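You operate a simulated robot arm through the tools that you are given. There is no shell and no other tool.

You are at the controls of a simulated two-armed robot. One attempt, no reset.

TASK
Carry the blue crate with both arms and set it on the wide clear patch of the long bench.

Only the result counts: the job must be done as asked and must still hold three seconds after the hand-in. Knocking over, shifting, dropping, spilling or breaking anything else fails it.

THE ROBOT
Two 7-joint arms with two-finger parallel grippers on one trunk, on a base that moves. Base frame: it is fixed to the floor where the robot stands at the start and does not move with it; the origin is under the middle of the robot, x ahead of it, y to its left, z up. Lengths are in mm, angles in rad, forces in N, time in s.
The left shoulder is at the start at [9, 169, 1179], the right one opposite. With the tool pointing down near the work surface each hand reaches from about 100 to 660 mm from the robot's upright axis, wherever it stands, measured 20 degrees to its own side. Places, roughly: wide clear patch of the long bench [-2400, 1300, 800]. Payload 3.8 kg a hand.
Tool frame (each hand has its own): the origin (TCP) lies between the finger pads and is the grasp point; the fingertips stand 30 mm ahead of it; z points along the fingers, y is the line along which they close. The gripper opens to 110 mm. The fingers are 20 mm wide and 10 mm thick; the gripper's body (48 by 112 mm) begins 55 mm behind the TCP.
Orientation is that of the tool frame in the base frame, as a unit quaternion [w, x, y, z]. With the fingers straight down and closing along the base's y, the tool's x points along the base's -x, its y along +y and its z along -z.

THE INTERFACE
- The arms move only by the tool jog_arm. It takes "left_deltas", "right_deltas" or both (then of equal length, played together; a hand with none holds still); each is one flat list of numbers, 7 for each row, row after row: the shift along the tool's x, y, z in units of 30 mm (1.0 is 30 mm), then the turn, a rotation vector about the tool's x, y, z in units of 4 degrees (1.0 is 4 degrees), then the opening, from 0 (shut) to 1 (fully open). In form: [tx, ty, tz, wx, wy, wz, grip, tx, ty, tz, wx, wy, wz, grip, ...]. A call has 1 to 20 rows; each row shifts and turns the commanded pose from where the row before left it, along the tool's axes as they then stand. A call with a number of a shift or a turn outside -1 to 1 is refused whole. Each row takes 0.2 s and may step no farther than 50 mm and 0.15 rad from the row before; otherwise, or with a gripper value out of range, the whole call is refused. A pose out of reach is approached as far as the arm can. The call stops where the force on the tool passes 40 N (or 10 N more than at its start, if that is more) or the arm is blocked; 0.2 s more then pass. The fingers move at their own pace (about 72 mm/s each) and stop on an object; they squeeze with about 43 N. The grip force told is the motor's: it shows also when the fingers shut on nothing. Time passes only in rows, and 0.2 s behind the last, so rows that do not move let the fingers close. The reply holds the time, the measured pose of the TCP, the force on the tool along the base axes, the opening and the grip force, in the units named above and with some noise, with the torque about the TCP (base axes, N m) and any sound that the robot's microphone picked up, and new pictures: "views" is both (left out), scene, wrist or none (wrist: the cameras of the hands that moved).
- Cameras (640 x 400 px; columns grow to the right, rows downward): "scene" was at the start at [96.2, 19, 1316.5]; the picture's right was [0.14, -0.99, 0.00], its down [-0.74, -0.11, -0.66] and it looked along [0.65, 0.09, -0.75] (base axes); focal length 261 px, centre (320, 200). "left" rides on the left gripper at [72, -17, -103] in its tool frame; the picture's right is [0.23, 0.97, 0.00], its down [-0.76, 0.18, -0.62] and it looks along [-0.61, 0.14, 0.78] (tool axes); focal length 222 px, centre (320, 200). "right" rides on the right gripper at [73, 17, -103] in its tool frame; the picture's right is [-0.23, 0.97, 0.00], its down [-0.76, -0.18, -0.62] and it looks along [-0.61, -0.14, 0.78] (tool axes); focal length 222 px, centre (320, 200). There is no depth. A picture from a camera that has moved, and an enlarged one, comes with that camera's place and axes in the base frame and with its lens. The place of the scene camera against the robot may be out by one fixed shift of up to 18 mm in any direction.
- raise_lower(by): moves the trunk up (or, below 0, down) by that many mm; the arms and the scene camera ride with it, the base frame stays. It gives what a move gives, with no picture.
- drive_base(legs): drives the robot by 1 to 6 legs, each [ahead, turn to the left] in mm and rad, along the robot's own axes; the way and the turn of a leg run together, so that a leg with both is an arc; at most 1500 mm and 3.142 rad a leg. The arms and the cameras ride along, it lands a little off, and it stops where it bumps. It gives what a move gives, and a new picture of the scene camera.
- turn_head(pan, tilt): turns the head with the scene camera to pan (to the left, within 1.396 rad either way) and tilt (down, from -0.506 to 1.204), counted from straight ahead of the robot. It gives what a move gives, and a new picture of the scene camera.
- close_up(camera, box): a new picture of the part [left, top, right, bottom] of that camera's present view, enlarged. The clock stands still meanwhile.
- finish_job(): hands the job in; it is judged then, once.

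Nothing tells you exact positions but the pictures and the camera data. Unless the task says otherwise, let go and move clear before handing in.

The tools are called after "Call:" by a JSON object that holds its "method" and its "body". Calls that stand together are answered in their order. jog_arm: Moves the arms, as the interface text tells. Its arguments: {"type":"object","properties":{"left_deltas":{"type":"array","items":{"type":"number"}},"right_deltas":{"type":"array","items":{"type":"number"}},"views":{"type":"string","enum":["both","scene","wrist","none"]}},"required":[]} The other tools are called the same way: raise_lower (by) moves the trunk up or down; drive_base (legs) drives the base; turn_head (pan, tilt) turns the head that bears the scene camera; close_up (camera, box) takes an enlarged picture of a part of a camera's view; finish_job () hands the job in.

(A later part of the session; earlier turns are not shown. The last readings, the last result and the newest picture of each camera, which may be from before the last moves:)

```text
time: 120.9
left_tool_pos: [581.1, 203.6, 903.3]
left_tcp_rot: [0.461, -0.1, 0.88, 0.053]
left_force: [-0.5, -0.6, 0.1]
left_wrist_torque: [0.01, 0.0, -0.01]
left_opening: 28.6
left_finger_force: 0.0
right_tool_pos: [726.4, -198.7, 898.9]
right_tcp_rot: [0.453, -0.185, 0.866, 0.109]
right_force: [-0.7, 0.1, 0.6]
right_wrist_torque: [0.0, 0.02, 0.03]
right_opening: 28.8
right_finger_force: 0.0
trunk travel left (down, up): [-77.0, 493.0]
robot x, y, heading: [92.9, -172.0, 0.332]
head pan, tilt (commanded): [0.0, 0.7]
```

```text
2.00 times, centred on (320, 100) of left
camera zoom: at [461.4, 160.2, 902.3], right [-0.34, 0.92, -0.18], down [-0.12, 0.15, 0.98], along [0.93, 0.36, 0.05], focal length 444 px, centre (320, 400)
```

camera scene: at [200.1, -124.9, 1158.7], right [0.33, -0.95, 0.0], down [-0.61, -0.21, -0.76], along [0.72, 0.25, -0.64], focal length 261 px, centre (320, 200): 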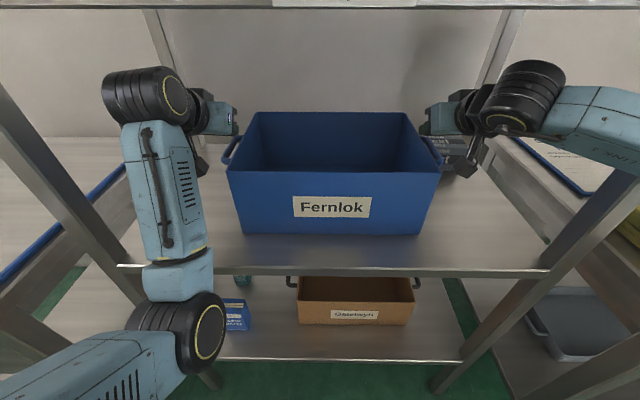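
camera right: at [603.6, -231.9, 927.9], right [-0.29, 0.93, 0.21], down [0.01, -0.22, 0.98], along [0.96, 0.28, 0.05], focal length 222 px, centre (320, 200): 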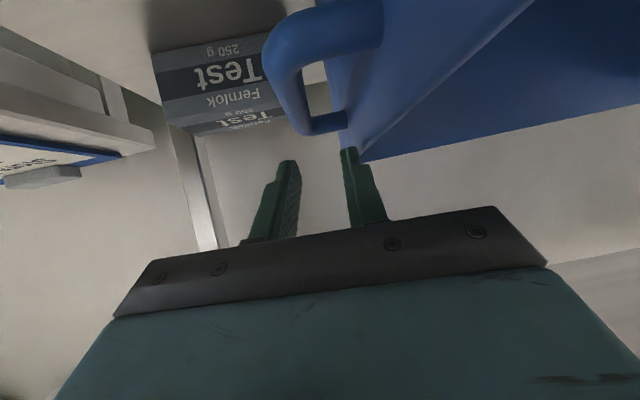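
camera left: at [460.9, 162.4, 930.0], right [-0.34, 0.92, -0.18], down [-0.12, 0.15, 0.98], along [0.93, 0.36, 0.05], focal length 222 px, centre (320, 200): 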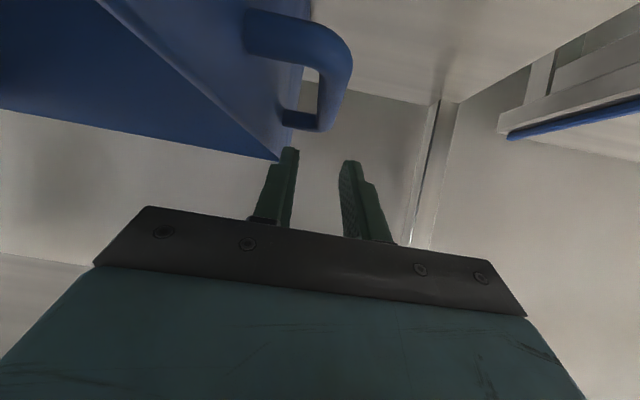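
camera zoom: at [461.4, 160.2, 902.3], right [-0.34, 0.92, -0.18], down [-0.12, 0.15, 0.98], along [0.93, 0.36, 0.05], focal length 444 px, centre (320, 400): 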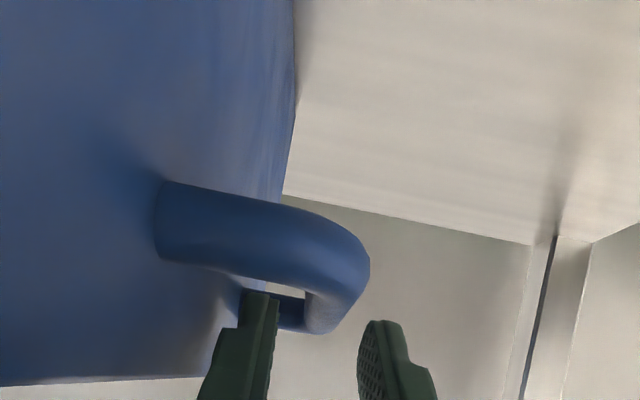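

The bars sit nicely between each hand's fingers, but the left hand should be ~12 mm further in so its finger clears the handle's front leg. I'll shift (left 12 mm, right 4 mm forward) and then lower the rest of the way.

Call:
{"method": "jog_arm", "body": {"left_deltas": [-0.228, 0.042, 0.326, 0, 0, 0, 0.26], "right_deltas": [-0.076, -0.014, 0.109, 0, 0, 0, 0.26], "views": "none"}}

Call:
{"method": "raise_lower", "body": {"by": -14}}

Call:
{"method": "close_up", "body": {"camera": "right", "box": [160, 40, 480, 240]}}

Call:
{"method": "close_up", "body": {"camera": "left", "box": [160, 40, 480, 240]}}

```text
time: 121.3
left_tool_pos: [592.2, 207.9, 901.1]
left_tcp_rot: [0.461, -0.099, 0.88, 0.053]
left_force: [0.4, -0.6, 0.8]
left_wrist_torque: [0.02, -0.03, -0.01]
left_opening: 28.4
left_finger_force: 0.0
right_tool_pos: [730.7, -196.0, 900.1]
right_tcp_rot: [0.452, -0.185, 0.866, 0.11]
right_force: [0.6, -0.3, 0.1]
right_wrist_torque: [0.01, -0.01, 0.0]
right_opening: 28.7
right_finger_force: 0.0
trunk travel left (down, up): [-77.0, 493.0]
robot x, y, heading: [89.2, -167.3, 0.333]
head pan, tilt (commanded): [0.0, 0.7]
```

```text
time: 121.8
left_tool_pos: [591.6, 207.6, 898.8]
left_tcp_rot: [0.474, -0.103, 0.873, 0.056]
left_force: [-1.3, -0.5, 8.1]
left_wrist_torque: [-0.4, 0.36, -0.04]
left_opening: 28.6
left_finger_force: 0.0
right_tool_pos: [730.9, -196.6, 897.9]
right_tcp_rot: [0.463, -0.181, 0.86, 0.115]
right_force: [0.1, -0.4, 5.8]
right_wrist_torque: [0.06, 0.43, 0.01]
right_opening: 28.5
right_finger_force: 0.0
trunk travel left (down, up): [-64.0, 506.0]
robot x, y, heading: [89.7, -167.7, 0.33]
head pan, tilt (commanded): [0.0, 0.7]
stopped: the force on the tool passed its limit at 45 N (the readings are from after the stop); the commanded pose is now the measured one
```

```text
2.00 times, centred on (320, 140) of right
camera zoom: at [610.3, -232.6, 895.7], right [-0.29, 0.93, 0.22], down [-0.01, -0.23, 0.97], along [0.96, 0.28, 0.08], focal length 444 px, centre (320, 320)
```

zoom: 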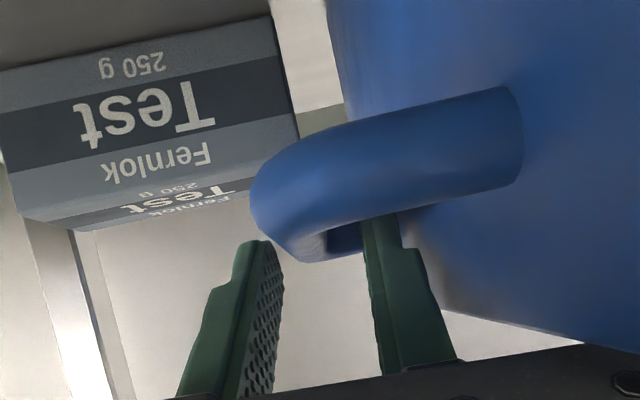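

```text
2.00 times, centred on (320, 140) of left
camera zoom: at [472.4, 163.4, 895.3], right [-0.34, 0.92, -0.19], down [-0.15, 0.15, 0.98], along [0.93, 0.36, 0.08], focal length 444 px, centre (320, 320)
```

zoom: 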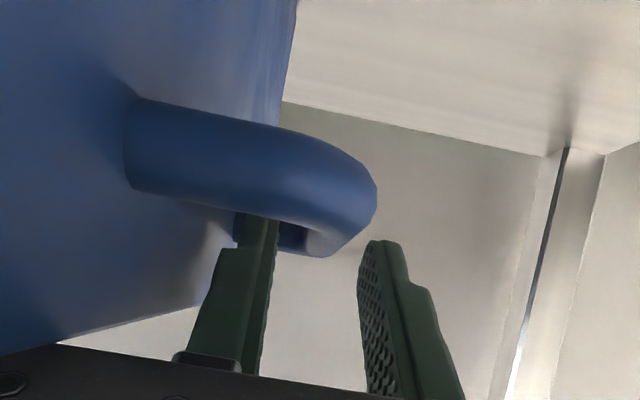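

The hands touched down early: the gripper bodies landed on the crate's side rims because of the steep forward pitch. I'll lift slightly to unload, then reduce the pitch to about 35° (rotating in place within the loops) so the gripper bodies clear the rim.

Call:
{"method": "raise_lower", "body": {"by": 8}}

Call:
{"method": "jog_arm", "body": {"left_deltas": [0, 0, 0, 0, 0.9, 0, 0.26, 0, 0, 0, 0, 0.9, 0, 0.26], "right_deltas": [0, 0, 0, 0, 0.9, 0, 0.26, 0, 0, 0, 0, 0.9, 0, 0.26], "views": "both"}}

```text
time: 122.4
left_tool_pos: [593.6, 208.5, 904.6]
left_tcp_rot: [0.471, -0.101, 0.875, 0.054]
left_force: [0.2, -0.3, 0.1]
left_wrist_torque: [0.02, 0.0, -0.01]
left_opening: 28.6
left_finger_force: 0.1
right_tool_pos: [731.6, -195.5, 904.1]
right_tcp_rot: [0.46, -0.182, 0.861, 0.115]
right_force: [0.2, 0.3, 0.4]
right_wrist_torque: [0.02, 0.02, -0.03]
right_opening: 28.7
right_finger_force: 0.0
trunk travel left (down, up): [-72.0, 498.0]
robot x, y, heading: [91.2, -168.7, 0.335]
head pan, tilt (commanded): [0.0, 0.7]
```

```text
time: 123.0
left_tool_pos: [588.5, 206.4, 909.0]
left_tcp_rot: [0.418, -0.103, 0.901, 0.047]
left_force: [0.1, -0.2, 0.0]
left_wrist_torque: [0.03, 0.0, -0.03]
left_opening: 28.6
left_finger_force: 0.0
right_tool_pos: [727.9, -196.4, 905.0]
right_tcp_rot: [0.406, -0.19, 0.888, 0.103]
right_force: [-0.7, -1.0, 0.8]
right_wrist_torque: [0.0, -0.05, 0.0]
right_opening: 28.6
right_finger_force: 0.0
trunk travel left (down, up): [-72.0, 498.0]
robot x, y, heading: [88.6, -169.1, 0.331]
head pan, tilt (commanded): [0.0, 0.7]
camera scene: at [194.3, -126.1, 1125.7], right [0.33, -0.95, 0.0], down [-0.61, -0.21, -0.77], along [0.73, 0.25, -0.64], focal length 261 px, centre (320, 200)
camera right: at [606.3, -234.1, 918.9], right [-0.27, 0.94, 0.2], down [0.11, -0.18, 0.98], along [0.96, 0.29, -0.05], focal length 222 px, centre (320, 200)
camera left: at [468.7, 162.4, 920.0], right [-0.36, 0.91, -0.17], down [-0.02, 0.18, 0.98], along [0.93, 0.36, -0.04], focal length 222 px, centre (320, 200)
```

scene: 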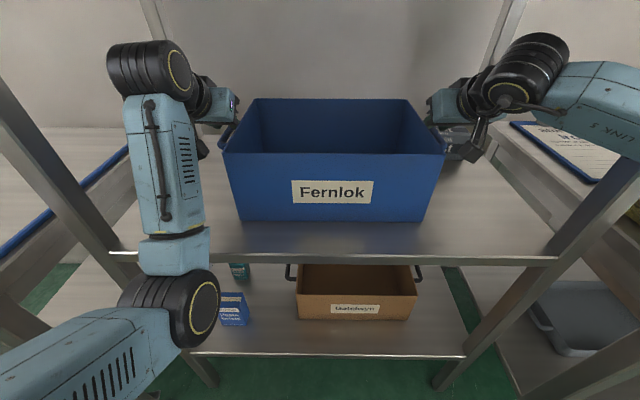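
right: 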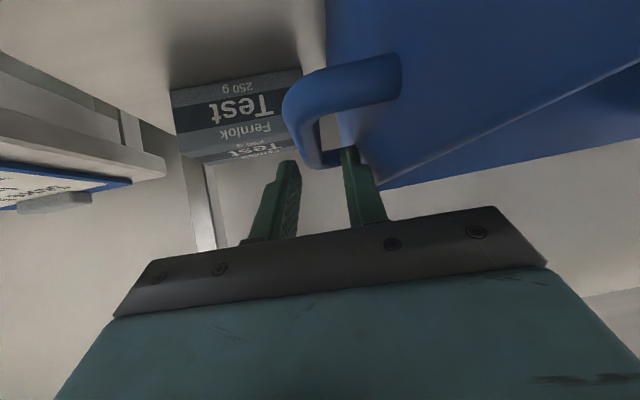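
left: 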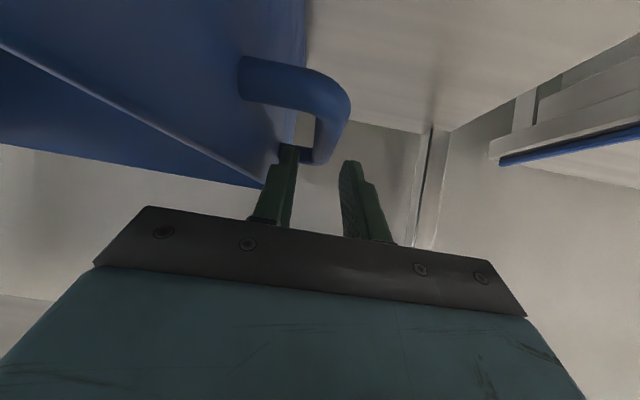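

Call:
{"method": "jog_arm", "body": {"left_deltas": [0, 0, 0, 0, 0.9, 0, 0.26, 0, 0, 0, 0, 0.9, 0, 0.26, 0, 0, 0, 0, 0.9, 0, 0.26, 0, 0, 0, 0, 0.9, 0, 0.26], "right_deltas": [0, 0, 0, 0, 0.9, 0, 0.26, 0, 0, 0, 0, 0.9, 0, 0.26, 0, 0, 0, 0, 0.9, 0, 0.26, 0, 0, 0, 0, 0.9, 0, 0.26], "views": "both"}}

Call:
{"method": "close_up", "body": {"camera": "right", "box": [160, 40, 480, 240]}}

Call:
{"method": "close_up", "body": {"camera": "left", "box": [160, 40, 480, 240]}}

```text
time: 124.0
left_tool_pos: [577.7, 203.2, 915.1]
left_tcp_rot: [0.308, -0.109, 0.944, 0.036]
left_force: [0.2, -0.2, -0.2]
left_wrist_torque: [0.01, 0.02, -0.03]
left_opening: 28.6
left_finger_force: 0.1
right_tool_pos: [715.1, -201.6, 908.9]
right_tcp_rot: [0.296, -0.202, 0.93, 0.077]
right_force: [0.0, -0.3, 0.1]
right_wrist_torque: [0.0, 0.0, -0.02]
right_opening: 28.8
right_finger_force: 0.0
trunk travel left (down, up): [-72.0, 498.0]
robot x, y, heading: [89.4, -168.8, 0.33]
head pan, tilt (commanded): [0.0, 0.7]
camera scene: at [180.9, -130.3, 1126.6], right [0.32, -0.95, 0.0], down [-0.6, -0.2, -0.78], along [0.74, 0.25, -0.63], focal length 261 px, centre (320, 200)
camera right: at [600.7, -236.5, 952.3], right [-0.24, 0.96, 0.16], down [0.32, -0.07, 0.95], along [0.92, 0.28, -0.29], focal length 222 px, centre (320, 200)
camera left: at [464.8, 160.9, 956.1], right [-0.4, 0.91, -0.13], down [0.2, 0.23, 0.95], along [0.89, 0.35, -0.27], focal length 222 px, centre (320, 200)
```

scene: 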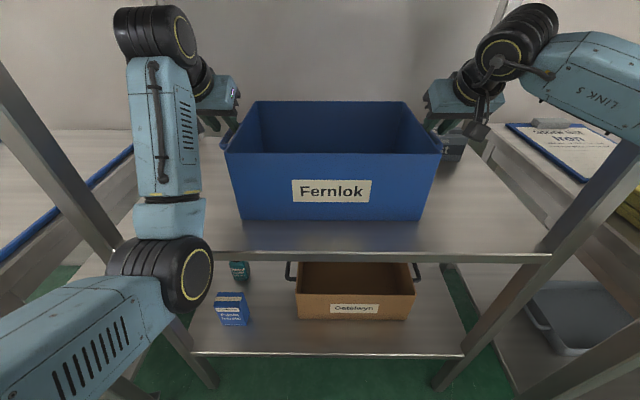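
right: 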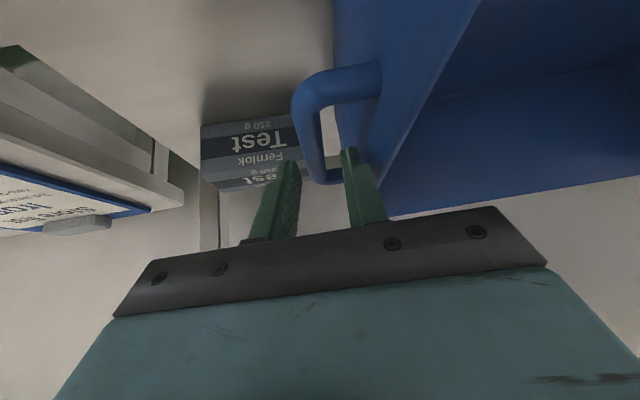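
left: 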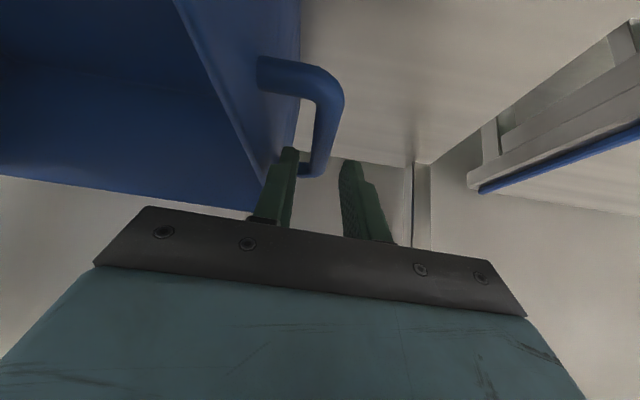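

```text
2.00 times, centred on (320, 140) of right
camera zoom: at [600.7, -236.5, 952.3], right [-0.24, 0.96, 0.16], down [0.32, -0.07, 0.95], along [0.92, 0.28, -0.29], focal length 444 px, centre (320, 320)
```

zoom: 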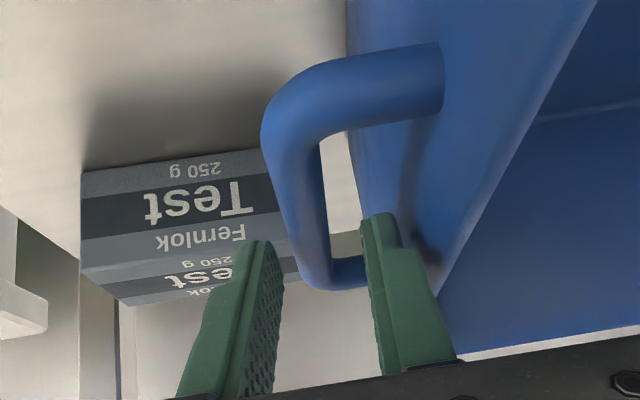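

```text
2.00 times, centred on (320, 140) of left
camera zoom: at [464.8, 160.9, 956.1], right [-0.4, 0.91, -0.13], down [0.2, 0.23, 0.95], along [0.89, 0.35, -0.27], focal length 444 px, centre (320, 320)
```

zoom: 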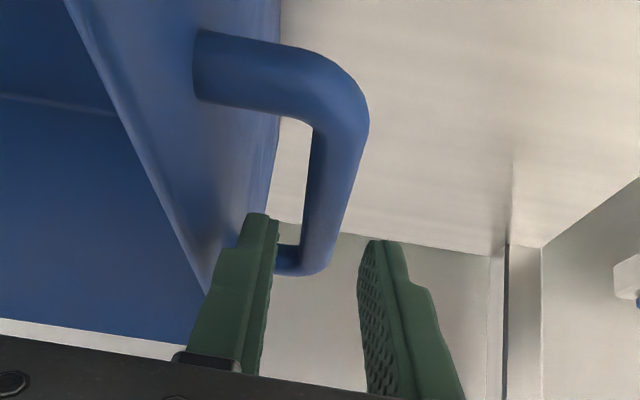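

The robot's body seems to have leaned back slightly during that rotation, which might mean something is touching. I'll look at the wrists relative to the upper shelf before going on.

Call:
{"method": "turn_head", "body": {"pan": -0.35, "tilt": 0.15}}

Call:
{"method": "turn_head", "body": {"pan": 0.4, "tilt": 0.15}}

```text
time: 125.0
left_tool_pos: [577.3, 204.0, 916.0]
left_tcp_rot: [0.309, -0.109, 0.944, 0.036]
left_force: [-0.1, 0.1, 0.4]
left_wrist_torque: [0.01, -0.02, -0.02]
left_opening: 28.6
left_finger_force: 0.1
right_tool_pos: [715.4, -200.9, 909.4]
right_tcp_rot: [0.296, -0.2, 0.931, 0.077]
right_force: [0.7, 0.8, 0.9]
right_wrist_torque: [-0.03, -0.02, -0.01]
right_opening: 28.7
right_finger_force: 0.1
trunk travel left (down, up): [-72.0, 498.0]
robot x, y, heading: [88.6, -171.2, 0.328]
head pan, tilt (commanded): [-0.351, 0.15]
camera scene: at [192.2, -160.5, 1177.2], right [-0.02, -1.0, -0.01], down [-0.13, 0.01, -0.99], along [0.99, -0.02, -0.13], focal length 261 px, centre (320, 200)
```

scene: 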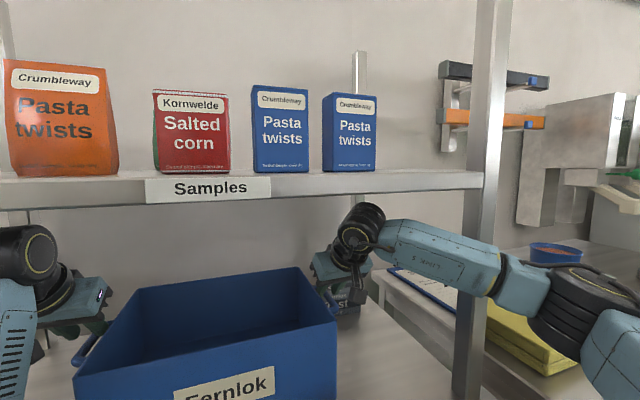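

```text
time: 126.1
left_tool_pos: [577.7, 204.0, 916.6]
left_tcp_rot: [0.31, -0.109, 0.944, 0.036]
left_force: [-1.0, -0.6, 0.7]
left_wrist_torque: [-0.03, 0.0, 0.01]
left_opening: 28.8
left_finger_force: 0.0
right_tool_pos: [715.2, -201.4, 909.5]
right_tcp_rot: [0.297, -0.201, 0.93, 0.078]
right_force: [0.3, 0.6, -0.6]
right_wrist_torque: [-0.01, 0.0, 0.01]
right_opening: 28.5
right_finger_force: 0.0
trunk travel left (down, up): [-72.0, 498.0]
robot x, y, heading: [88.4, -169.2, 0.331]
head pan, tilt (commanded): [0.4, 0.15]
camera scene: at [168.8, -96.8, 1177.2], right [0.66, -0.75, 0.01], down [-0.09, -0.09, -0.99], along [0.74, 0.66, -0.13], focal length 261 px, centre (320, 200)
```

scene: 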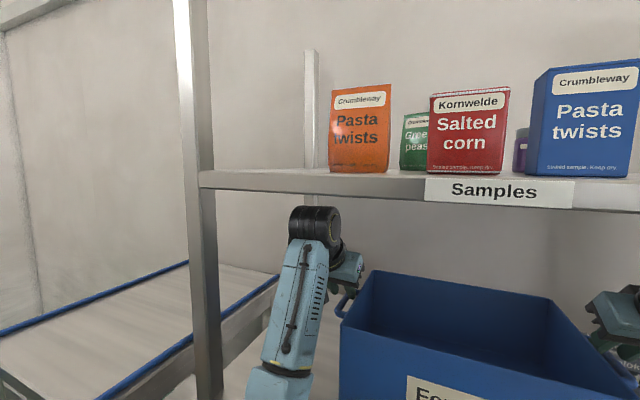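

No contact: both wrists are ~20 mm below the upper shelf, and the fingers straddle the bars. I'll nudge the hands forward ~8 mm, equalise heights, and lower the trunk gently.

Call:
{"method": "jog_arm", "body": {"left_deltas": [-0.12, 0.028, 0.29, 0, 0, 0, 0.26], "right_deltas": [-0.217, -0.028, 0.157, 0, 0, 0, 0.26], "views": "none"}}

Call:
{"method": "raise_lower", "body": {"by": -14}}

Call:
{"method": "close_up", "body": {"camera": "right", "box": [160, 40, 480, 240]}}

Call:
{"method": "close_up", "body": {"camera": "left", "box": [160, 40, 480, 240]}}

```text
time: 126.5
left_tool_pos: [582.4, 205.1, 915.3]
left_tcp_rot: [0.311, -0.108, 0.944, 0.036]
left_force: [-0.4, -1.0, -0.1]
left_wrist_torque: [-0.02, 0.02, 0.0]
left_opening: 28.8
left_finger_force: 0.0
right_tool_pos: [721.2, -202.8, 912.6]
right_tcp_rot: [0.297, -0.199, 0.931, 0.078]
right_force: [-0.1, -1.0, 0.5]
right_wrist_torque: [-0.01, 0.02, 0.03]
right_opening: 28.7
right_finger_force: 0.1
trunk travel left (down, up): [-72.0, 498.0]
robot x, y, heading: [88.3, -167.6, 0.327]
head pan, tilt (commanded): [0.4, 0.15]
```

```text
time: 127.1
left_tool_pos: [582.5, 207.6, 902.5]
left_tcp_rot: [0.311, -0.11, 0.943, 0.035]
left_force: [0.4, 0.2, -0.4]
left_wrist_torque: [-0.01, -0.01, -0.02]
left_opening: 28.5
left_finger_force: 0.0
right_tool_pos: [724.7, -202.6, 919.4]
right_tcp_rot: [0.312, -0.195, 0.926, 0.082]
right_force: [-0.4, -0.6, -0.4]
right_wrist_torque: [0.01, 0.01, -0.01]
right_opening: 28.3
right_finger_force: 0.0
trunk travel left (down, up): [-58.0, 512.0]
robot x, y, heading: [87.9, -170.9, 0.32]
head pan, tilt (commanded): [0.4, 0.15]
```

```text
2.00 times, centred on (320, 140) of right
camera zoom: at [609.0, -236.7, 957.9], right [-0.23, 0.96, 0.17], down [0.29, -0.1, 0.95], along [0.93, 0.27, -0.25], focal length 444 px, centre (320, 320)
```

zoom: 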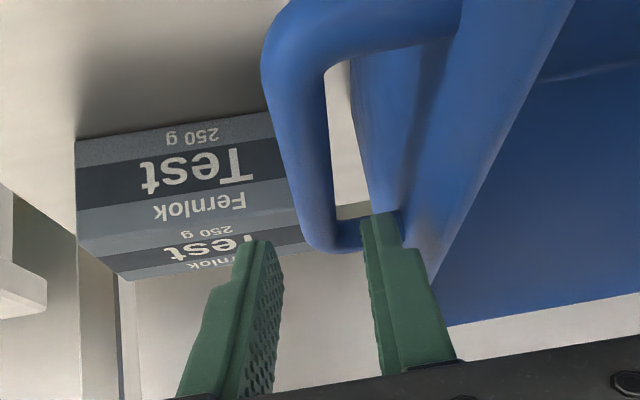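

```text
2.00 times, centred on (320, 140) of left
camera zoom: at [469.6, 166.1, 942.2], right [-0.4, 0.91, -0.14], down [0.19, 0.23, 0.95], along [0.9, 0.36, -0.27], focal length 444 px, centre (320, 320)
```

zoom: 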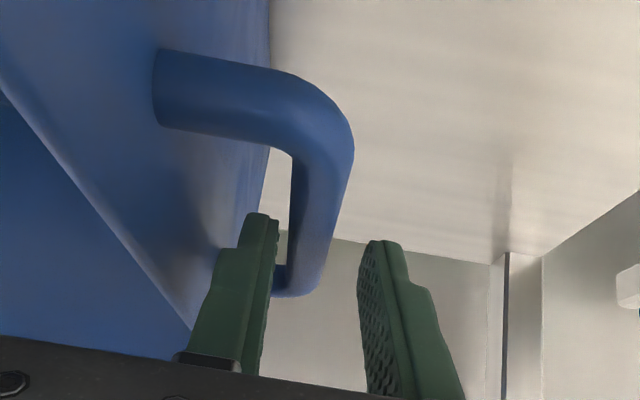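

The right hand went up while the trunk went down — something upstream on the right arm (elbow/forearm) must be resting on something. I'll raise the trunk back right away and look.

Call:
{"method": "raise_lower", "body": {"by": 14}}

Call:
{"method": "turn_head", "body": {"pan": -0.8, "tilt": 0.5}}

Call:
{"method": "turn_head", "body": {"pan": -1.2, "tilt": 0.8}}

```text
time: 127.7
left_tool_pos: [583.0, 206.3, 914.0]
left_tcp_rot: [0.31, -0.109, 0.944, 0.038]
left_force: [-0.2, -0.4, 0.1]
left_wrist_torque: [0.03, -0.03, 0.0]
left_opening: 28.6
left_finger_force: 0.1
right_tool_pos: [721.3, -203.1, 910.3]
right_tcp_rot: [0.298, -0.198, 0.93, 0.077]
right_force: [0.7, -0.6, -0.4]
right_wrist_torque: [0.04, -0.01, 0.0]
right_opening: 28.4
right_finger_force: 0.0
trunk travel left (down, up): [-72.0, 498.0]
robot x, y, heading: [88.0, -168.7, 0.324]
head pan, tilt (commanded): [0.4, 0.15]
```

```text
time: 129.1
left_tool_pos: [582.2, 205.6, 915.7]
left_tcp_rot: [0.311, -0.109, 0.944, 0.036]
left_force: [0.1, 0.2, 0.2]
left_wrist_torque: [0.0, -0.02, 0.01]
left_opening: 28.8
left_finger_force: 0.2
right_tool_pos: [721.1, -202.4, 911.4]
right_tcp_rot: [0.297, -0.2, 0.93, 0.079]
right_force: [-0.2, -0.4, -0.2]
right_wrist_torque: [0.02, 0.0, 0.02]
right_opening: 28.5
right_finger_force: 0.1
trunk travel left (down, up): [-72.0, 498.0]
robot x, y, heading: [86.8, -170.0, 0.329]
head pan, tilt (commanded): [-0.799, 0.499]
camera scene: at [177.2, -201.6, 1144.7], right [-0.46, -0.89, -0.02], down [-0.41, 0.22, -0.89], along [0.79, -0.4, -0.46], focal length 261 px, centre (320, 200)
```

scene: 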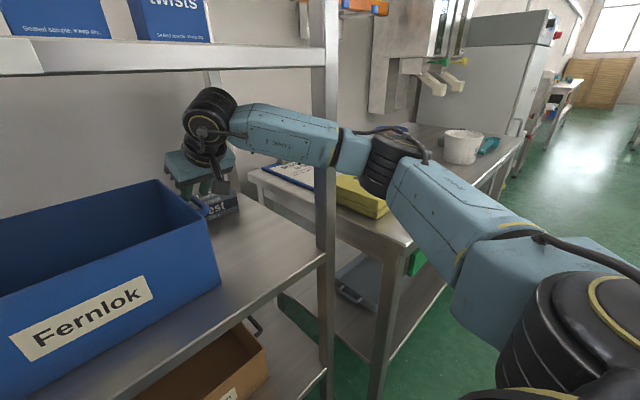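

```text
time: 130.0
left_tool_pos: [581.8, 205.5, 915.3]
left_tcp_rot: [0.31, -0.11, 0.944, 0.037]
left_force: [0.1, -0.6, -0.3]
left_wrist_torque: [-0.01, 0.0, 0.02]
left_opening: 28.6
left_finger_force: 0.0
right_tool_pos: [720.5, -202.9, 912.9]
right_tcp_rot: [0.3, -0.199, 0.93, 0.078]
right_force: [-0.4, 0.5, 0.7]
right_wrist_torque: [-0.01, -0.02, 0.01]
right_opening: 28.6
right_finger_force: 0.1
trunk travel left (down, up): [-72.0, 498.0]
robot x, y, heading: [87.7, -171.7, 0.327]
head pan, tilt (commanded): [-1.201, 0.799]
camera scene: at [148.5, -221.8, 1118.0], right [-0.77, -0.64, -0.02], down [-0.44, 0.56, -0.7], along [0.46, -0.53, -0.71], focal length 261 px, centre (320, 200)
```

scene: 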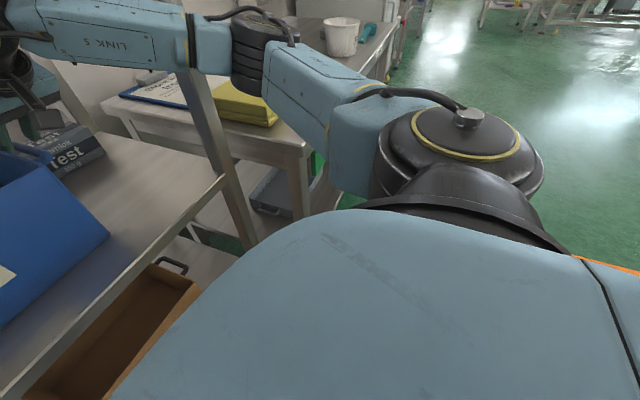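

Call:
{"method": "turn_head", "body": {"pan": -0.9, "tilt": 0.45}}

Call:
{"method": "close_up", "body": {"camera": "scene", "box": [230, 90, 430, 215]}}

```text
time: 130.8
left_tool_pos: [583.3, 206.7, 916.1]
left_tcp_rot: [0.311, -0.108, 0.943, 0.036]
left_force: [0.4, -0.2, 0.2]
left_wrist_torque: [0.01, 0.0, 0.0]
left_opening: 28.3
left_finger_force: 0.1
right_tool_pos: [720.7, -202.0, 913.3]
right_tcp_rot: [0.298, -0.199, 0.93, 0.079]
right_force: [0.4, 0.2, -0.4]
right_wrist_torque: [0.02, 0.02, 0.01]
right_opening: 28.5
right_finger_force: 0.0
trunk travel left (down, up): [-72.0, 498.0]
robot x, y, heading: [87.3, -166.4, 0.325]
head pan, tilt (commanded): [-0.901, 0.45]
camera scene: at [173.2, -210.1, 1149.0], right [-0.54, -0.84, -0.02], down [-0.34, 0.24, -0.91], along [0.76, -0.49, -0.42], focal length 261 px, centre (320, 200)
```

scene: 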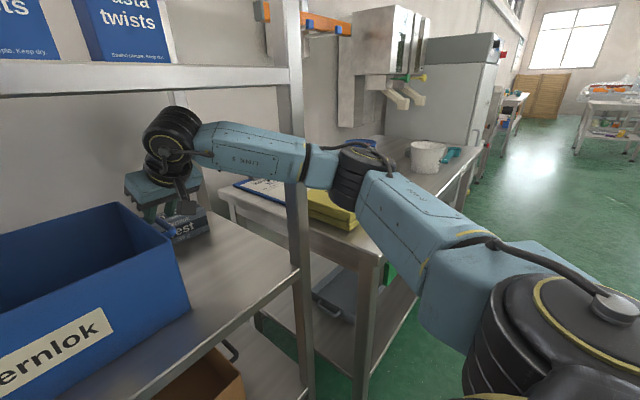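

```text
3.20 times, centred on (330, 152) of scene
camera zoom: at [173.2, -210.1, 1149.0], right [-0.54, -0.84, -0.02], down [-0.34, 0.24, -0.91], along [0.76, -0.49, -0.42], focal length 835 px, centre (288, 352)
```

zoom: 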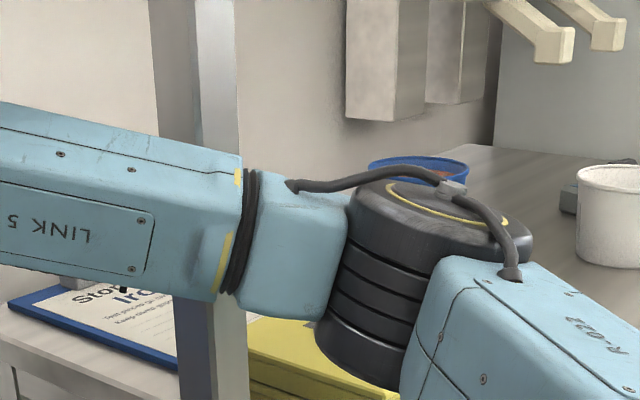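

Call:
{"method": "turn_head", "body": {"pan": -0.45, "tilt": 0.55}}

Call:
{"method": "close_up", "body": {"camera": "scene", "box": [240, 60, 400, 160]}}

Call:
{"method": "turn_head", "body": {"pan": 0.45, "tilt": 0.55}}

Call:
{"method": "close_up", "body": {"camera": "scene", "box": [260, 60, 420, 160]}}

```text
time: 131.7
left_tool_pos: [582.9, 206.9, 915.2]
left_tcp_rot: [0.31, -0.109, 0.944, 0.036]
left_force: [0.0, 0.6, -0.1]
left_wrist_torque: [0.0, 0.02, -0.01]
left_opening: 28.3
left_finger_force: 0.0
right_tool_pos: [720.2, -202.5, 913.2]
right_tcp_rot: [0.298, -0.199, 0.93, 0.079]
right_force: [-0.7, -0.2, -0.2]
right_wrist_torque: [-0.02, -0.02, -0.01]
right_opening: 28.5
right_finger_force: 0.1
trunk travel left (down, up): [-72.0, 498.0]
robot x, y, heading: [89.9, -170.6, 0.325]
head pan, tilt (commanded): [-0.45, 0.55]
camera scene: at [185.4, -171.2, 1140.5], right [-0.13, -0.99, -0.01], down [-0.5, 0.07, -0.86], along [0.86, -0.1, -0.5], focal length 261 px, centre (320, 200)
```

scene: 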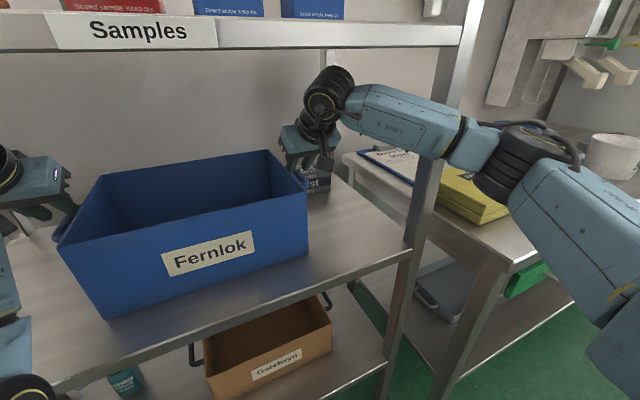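

```text
4.00 times, centred on (320, 110) of scene
camera zoom: at [185.4, -171.2, 1140.5], right [-0.13, -0.99, -0.01], down [-0.5, 0.07, -0.86], along [0.86, -0.1, -0.5], focal length 1044 px, centre (320, 560)
```

zoom: 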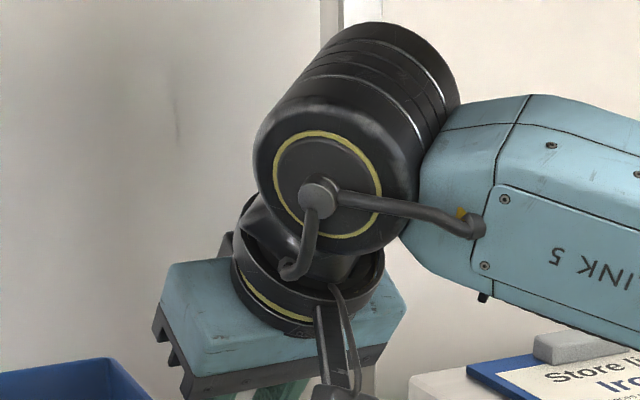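

```text
time: 132.9
left_tool_pos: [582.1, 207.0, 915.5]
left_tcp_rot: [0.311, -0.108, 0.943, 0.036]
left_force: [-0.1, 0.8, -0.4]
left_wrist_torque: [0.03, 0.02, -0.04]
left_opening: 28.9
left_finger_force: 0.1
right_tool_pos: [721.1, -202.4, 913.5]
right_tcp_rot: [0.3, -0.199, 0.93, 0.078]
right_force: [-0.5, -0.1, -0.1]
right_wrist_torque: [0.01, 0.02, -0.01]
right_opening: 28.6
right_finger_force: 0.0
trunk travel left (down, up): [-72.0, 498.0]
robot x, y, heading: [90.4, -171.6, 0.321]
head pan, tilt (commanded): [0.45, 0.55]
camera scene: at [160.6, -97.0, 1140.5], right [0.7, -0.71, 0.01], down [-0.35, -0.36, -0.86], along [0.62, 0.6, -0.5], focal length 261 px, centre (320, 200)
```

scene: 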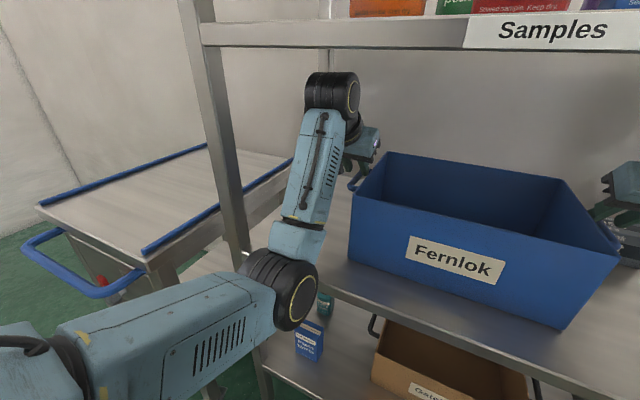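

```text
4.00 times, centred on (340, 110) of scene
camera zoom: at [160.6, -97.0, 1140.5], right [0.7, -0.71, 0.01], down [-0.35, -0.36, -0.86], along [0.62, 0.6, -0.5], focal length 1044 px, centre (240, 560)
```

zoom: 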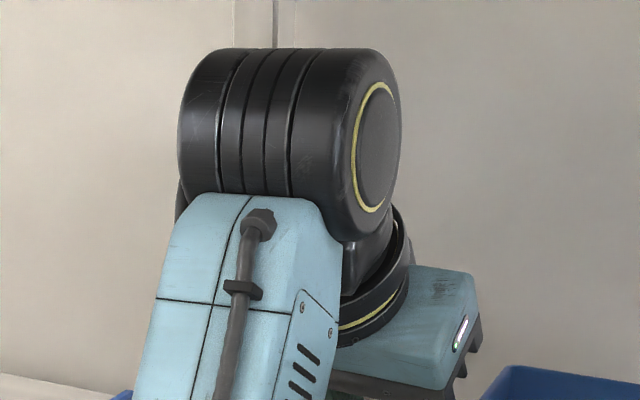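

I can't see any contact — elbows, forearms and wrists are all clear. I'll lower the trunk in a small 5 mm test step and watch how each hand responds.

Call:
{"method": "raise_lower", "body": {"by": -5}}

Call:
{"method": "jog_arm", "body": {"left_deltas": [0, 0, 0, 0, 0, 0, 0.26], "right_deltas": [0, 0, 0, 0, 0, 0, 0.26], "views": "wrist"}}

```text
time: 133.4
left_tool_pos: [582.8, 207.9, 909.0]
left_tcp_rot: [0.311, -0.109, 0.943, 0.036]
left_force: [-0.8, 0.2, 0.8]
left_wrist_torque: [-0.01, -0.05, -0.03]
left_opening: 29.0
left_finger_force: 0.2
right_tool_pos: [723.3, -203.3, 915.4]
right_tcp_rot: [0.305, -0.198, 0.928, 0.08]
right_force: [-0.1, -0.8, 0.2]
right_wrist_torque: [0.0, 0.0, 0.02]
right_opening: 28.4
right_finger_force: 0.0
trunk travel left (down, up): [-67.0, 503.0]
robot x, y, heading: [90.7, -169.5, 0.327]
head pan, tilt (commanded): [0.45, 0.55]
```

```text
time: 134.1
left_tool_pos: [584.5, 208.9, 905.5]
left_tcp_rot: [0.308, -0.11, 0.945, 0.034]
left_force: [-0.1, 0.1, 0.2]
left_wrist_torque: [-0.03, 0.01, 0.03]
left_opening: 28.7
left_finger_force: 0.1
right_tool_pos: [725.1, -202.8, 917.0]
right_tcp_rot: [0.305, -0.196, 0.929, 0.078]
right_force: [-0.1, 1.2, 0.2]
right_wrist_torque: [-0.02, 0.01, -0.01]
right_opening: 28.7
right_finger_force: 0.0
trunk travel left (down, up): [-67.0, 503.0]
robot x, y, heading: [90.5, -165.6, 0.314]
head pan, tilt (commanded): [0.45, 0.55]
stopped in row 1 (right hand): the arm was blocked; the commanded pose is now the measured one
camera right: at [608.6, -236.7, 956.7], right [-0.23, 0.96, 0.16], down [0.3, -0.08, 0.95], along [0.92, 0.27, -0.27], focal length 222 px, centre (320, 200)
camera left: at [471.2, 166.9, 946.9], right [-0.4, 0.91, -0.14], down [0.2, 0.23, 0.95], along [0.89, 0.35, -0.27], focal length 222 px, centre (320, 200)
```

right: 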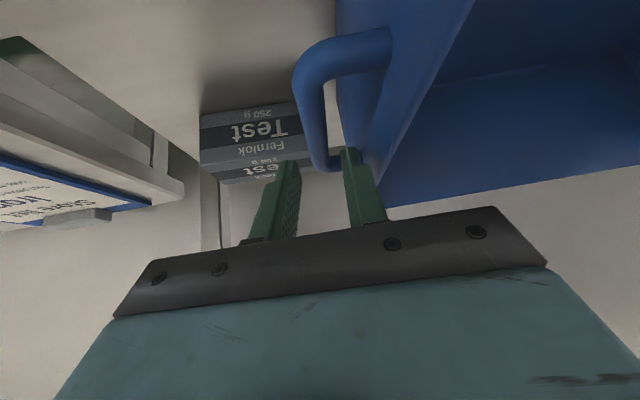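
left: 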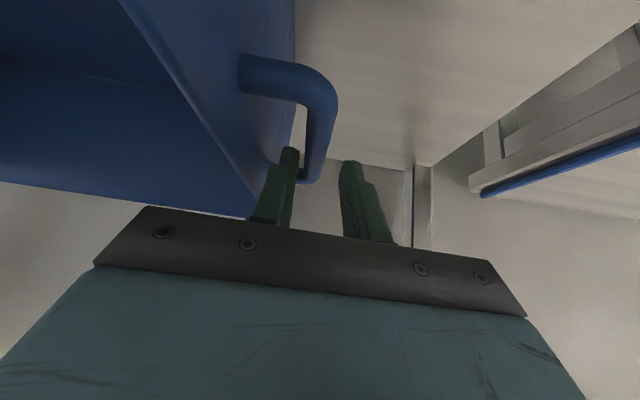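

The right arm reports being blocked. Let me inspect closely around the right wrist camera and the crate's right corner, and raise the trunk back to relieve it.

Call:
{"method": "raise_lower", "body": {"by": 6}}

Call:
{"method": "turn_head", "body": {"pan": -0.45, "tilt": 0.55}}

Call:
{"method": "close_up", "body": {"camera": "scene", "box": [264, 120, 392, 200]}}

Call:
{"method": "close_up", "body": {"camera": "scene", "box": [360, 60, 600, 210]}}

```text
time: 134.6
left_tool_pos: [584.1, 207.8, 913.3]
left_tcp_rot: [0.31, -0.109, 0.944, 0.035]
left_force: [-0.1, -0.1, -0.9]
left_wrist_torque: [0.02, 0.04, 0.03]
left_opening: 28.6
left_finger_force: 0.0
right_tool_pos: [722.7, -201.9, 913.1]
right_tcp_rot: [0.298, -0.2, 0.93, 0.077]
right_force: [-0.4, 0.1, 0.0]
right_wrist_torque: [0.0, 0.04, 0.0]
right_opening: 28.7
right_finger_force: 0.1
trunk travel left (down, up): [-73.0, 497.0]
robot x, y, heading: [87.3, -168.9, 0.319]
head pan, tilt (commanded): [0.45, 0.55]
```

```text
time: 135.8
left_tool_pos: [582.6, 208.6, 915.5]
left_tcp_rot: [0.311, -0.109, 0.944, 0.035]
left_force: [0.0, 0.1, 0.7]
left_wrist_torque: [0.0, 0.0, 0.0]
left_opening: 28.6
left_finger_force: 0.0
right_tool_pos: [722.1, -201.8, 913.6]
right_tcp_rot: [0.298, -0.2, 0.93, 0.076]
right_force: [0.2, 0.2, 0.2]
right_wrist_torque: [-0.05, -0.03, -0.02]
right_opening: 28.6
right_finger_force: 0.0
trunk travel left (down, up): [-73.0, 497.0]
robot x, y, heading: [83.9, -163.9, 0.321]
head pan, tilt (commanded): [-0.45, 0.55]
camera scene: at [186.7, -169.9, 1141.4], right [-0.13, -0.99, -0.01], down [-0.5, 0.07, -0.86], along [0.86, -0.11, -0.5], focal length 261 px, centre (320, 200)
```

scene: 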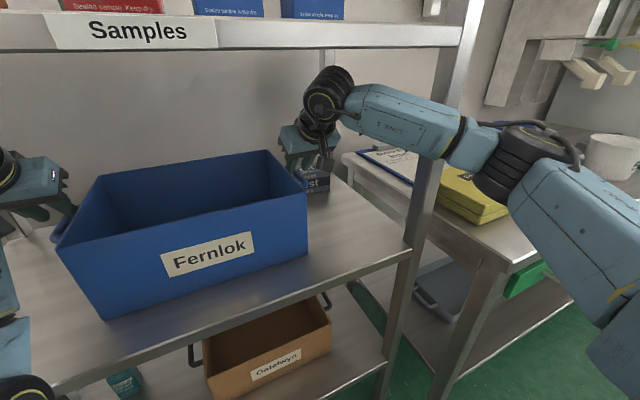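

```text
5.00 times, centred on (328, 160) of scene
camera zoom: at [186.7, -169.9, 1141.4], right [-0.13, -0.99, -0.01], down [-0.5, 0.07, -0.86], along [0.86, -0.11, -0.5], focal length 1305 px, centre (280, 400)
```

zoom: 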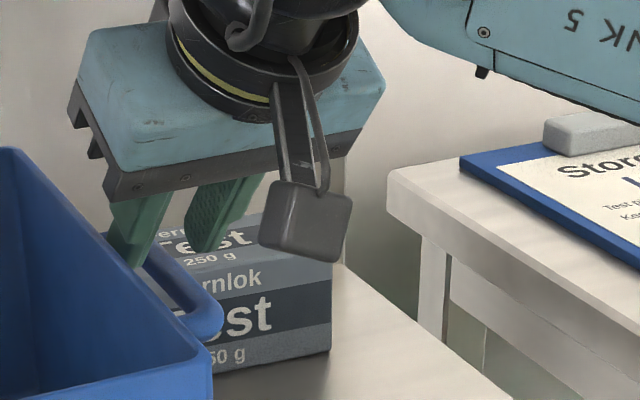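

```text
2.67 times, centred on (480, 135) of scene
camera zoom: at [186.7, -169.9, 1141.4], right [-0.13, -0.99, -0.01], down [-0.5, 0.07, -0.86], along [0.86, -0.11, -0.5], focal length 696 px, centre (-107, 373)
```

zoom: 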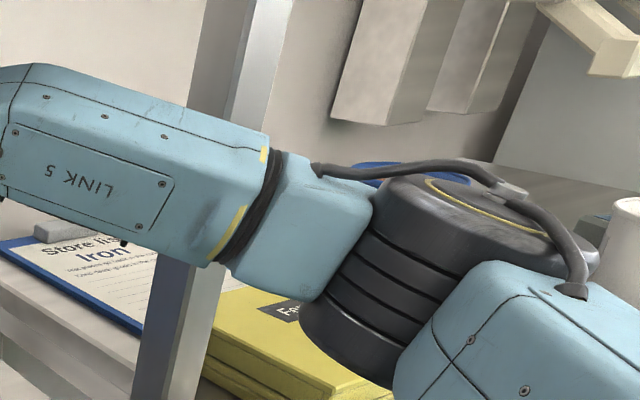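

The evidence (robot pushed back when the wrists rotated forward; right arm "blocked" when lowering) points to the right forearm pressing on the rack's right post. I'll retreat the way I came: pitch the hands back to ~56°, raise, and back out.

Call:
{"method": "jog_arm", "body": {"left_deltas": [0, 0, 0, 0, -0.9, 0, 0.26, 0, 0, 0, 0, -0.9, 0, 0.26, 0, 0, 0, 0, -0.9, 0, 0.26, 0, 0, 0, 0, -0.9, 0, 0.26, 0, 0, 0, 0, -0.9, 0, 0.26], "right_deltas": [0, 0, 0, 0, -0.9, 0, 0.26, 0, 0, 0, 0, -0.9, 0, 0.26, 0, 0, 0, 0, -0.9, 0, 0.26, 0, 0, 0, 0, -0.9, 0, 0.26, 0, 0, 0, 0, -0.9, 0, 0.26], "views": "wrist"}}

```text
time: 137.0
left_tool_pos: [597.6, 214.3, 902.9]
left_tcp_rot: [0.447, -0.103, 0.887, 0.049]
left_force: [-0.1, -0.7, 0.0]
left_wrist_torque: [-0.01, 0.03, 0.0]
left_opening: 28.4
left_finger_force: 0.0
right_tool_pos: [736.6, -195.4, 909.3]
right_tcp_rot: [0.436, -0.185, 0.874, 0.106]
right_force: [-0.4, 0.4, 0.7]
right_wrist_torque: [-0.01, -0.02, -0.01]
right_opening: 28.5
right_finger_force: 0.0
trunk travel left (down, up): [-73.0, 497.0]
robot x, y, heading: [88.6, -169.6, 0.327]
head pan, tilt (commanded): [-0.45, 0.55]
camera right: at [615.3, -231.7, 913.6], right [-0.28, 0.94, 0.21], down [0.04, -0.2, 0.98], along [0.96, 0.28, 0.02], focal length 222 px, centre (320, 200)
camera left: at [478.4, 169.7, 906.4], right [-0.35, 0.92, -0.19], down [-0.09, 0.17, 0.98], along [0.93, 0.36, 0.02], focal length 222 px, centre (320, 200)
```

right: 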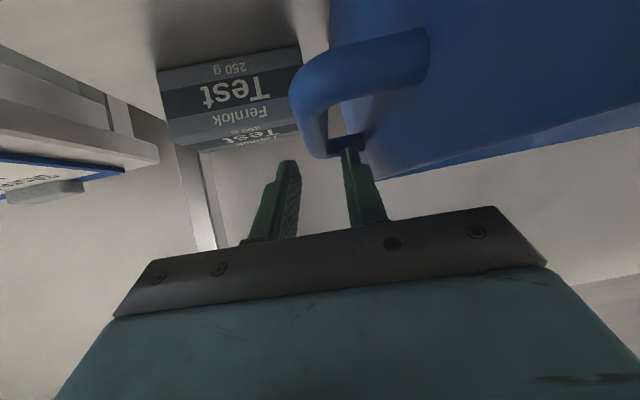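
left: 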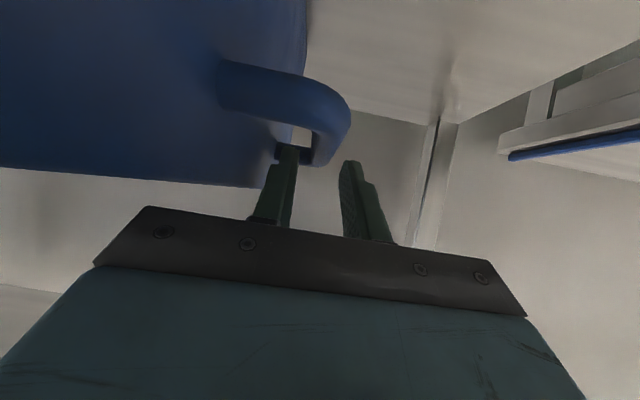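

Call:
{"method": "raise_lower", "body": {"by": 28}}

Call:
{"method": "drive_base", "body": {"legs": [[-230, 0]]}}

Call:
{"method": "turn_head", "body": {"pan": 0.0, "tilt": 0.6}}

```text
time: 137.7
left_tool_pos: [596.5, 211.1, 932.8]
left_tcp_rot: [0.447, -0.104, 0.887, 0.051]
left_force: [-0.1, 0.3, 0.4]
left_wrist_torque: [0.02, 0.02, 0.01]
left_opening: 28.5
left_finger_force: 0.2
right_tool_pos: [736.3, -199.3, 936.6]
right_tcp_rot: [0.436, -0.184, 0.874, 0.108]
right_force: [-0.4, -0.1, -0.5]
right_wrist_torque: [-0.04, 0.0, -0.02]
right_opening: 28.5
right_finger_force: 0.0
trunk travel left (down, up): [-101.0, 469.0]
robot x, y, heading: [89.0, -168.5, 0.325]
head pan, tilt (commanded): [-0.45, 0.55]
```

```text
time: 139.5
left_tool_pos: [380.9, 136.9, 930.6]
left_tcp_rot: [0.443, -0.103, 0.889, 0.051]
left_force: [0.3, -0.5, 0.1]
left_wrist_torque: [0.0, 0.03, 0.02]
left_opening: 28.5
left_finger_force: 0.1
right_tool_pos: [521.1, -271.6, 935.3]
right_tcp_rot: [0.436, -0.183, 0.874, 0.108]
right_force: [-0.5, 0.8, 0.4]
right_wrist_torque: [0.0, 0.0, 0.01]
right_opening: 28.5
right_finger_force: 0.1
trunk travel left (down, up): [-101.0, 469.0]
robot x, y, heading: [-128.2, -243.6, 0.333]
head pan, tilt (commanded): [-0.45, 0.55]
camera scene: at [-10.4, -238.2, 1167.6], right [-0.12, -0.99, 0.0], down [-0.52, 0.06, -0.85], along [0.85, -0.1, -0.52], focal length 261 px, centre (320, 200)
```

scene: 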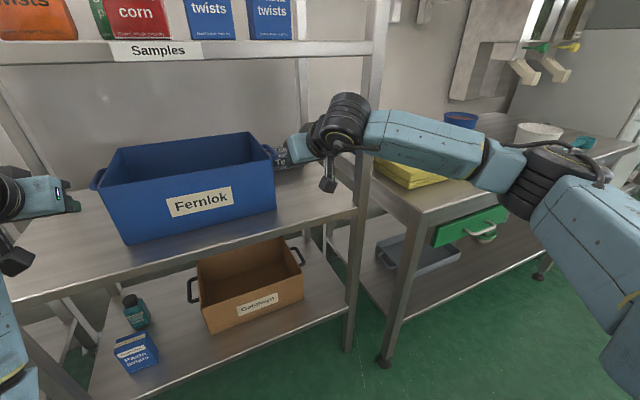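

```text
time: 140.4
left_tool_pos: [380.9, 137.5, 930.6]
left_tcp_rot: [0.443, -0.104, 0.889, 0.052]
left_force: [-0.1, 0.2, -0.3]
left_wrist_torque: [-0.04, 0.03, 0.0]
left_opening: 28.8
left_finger_force: 0.1
right_tool_pos: [521.0, -272.0, 936.1]
right_tcp_rot: [0.436, -0.184, 0.874, 0.109]
right_force: [-0.1, 0.0, 0.3]
right_wrist_torque: [0.01, -0.01, 0.02]
right_opening: 28.7
right_finger_force: 0.1
trunk travel left (down, up): [-101.0, 469.0]
robot x, y, heading: [-129.1, -242.7, 0.33]
head pan, tilt (commanded): [0.0, 0.6]
camera scene: at [-15.4, -198.7, 1163.0], right [0.32, -0.95, 0.0], down [-0.54, -0.18, -0.83], along [0.78, 0.26, -0.56], focal length 261 px, centre (320, 200)
```

scene: 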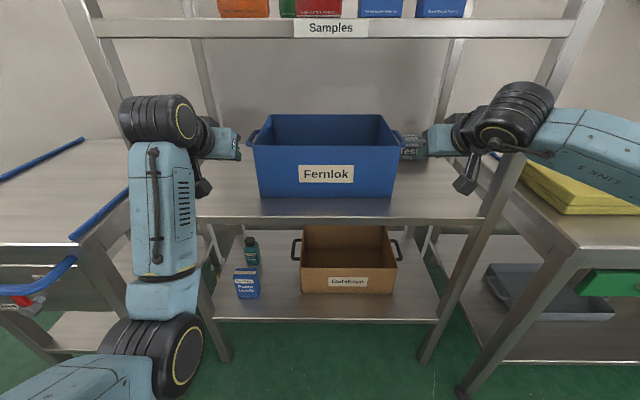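

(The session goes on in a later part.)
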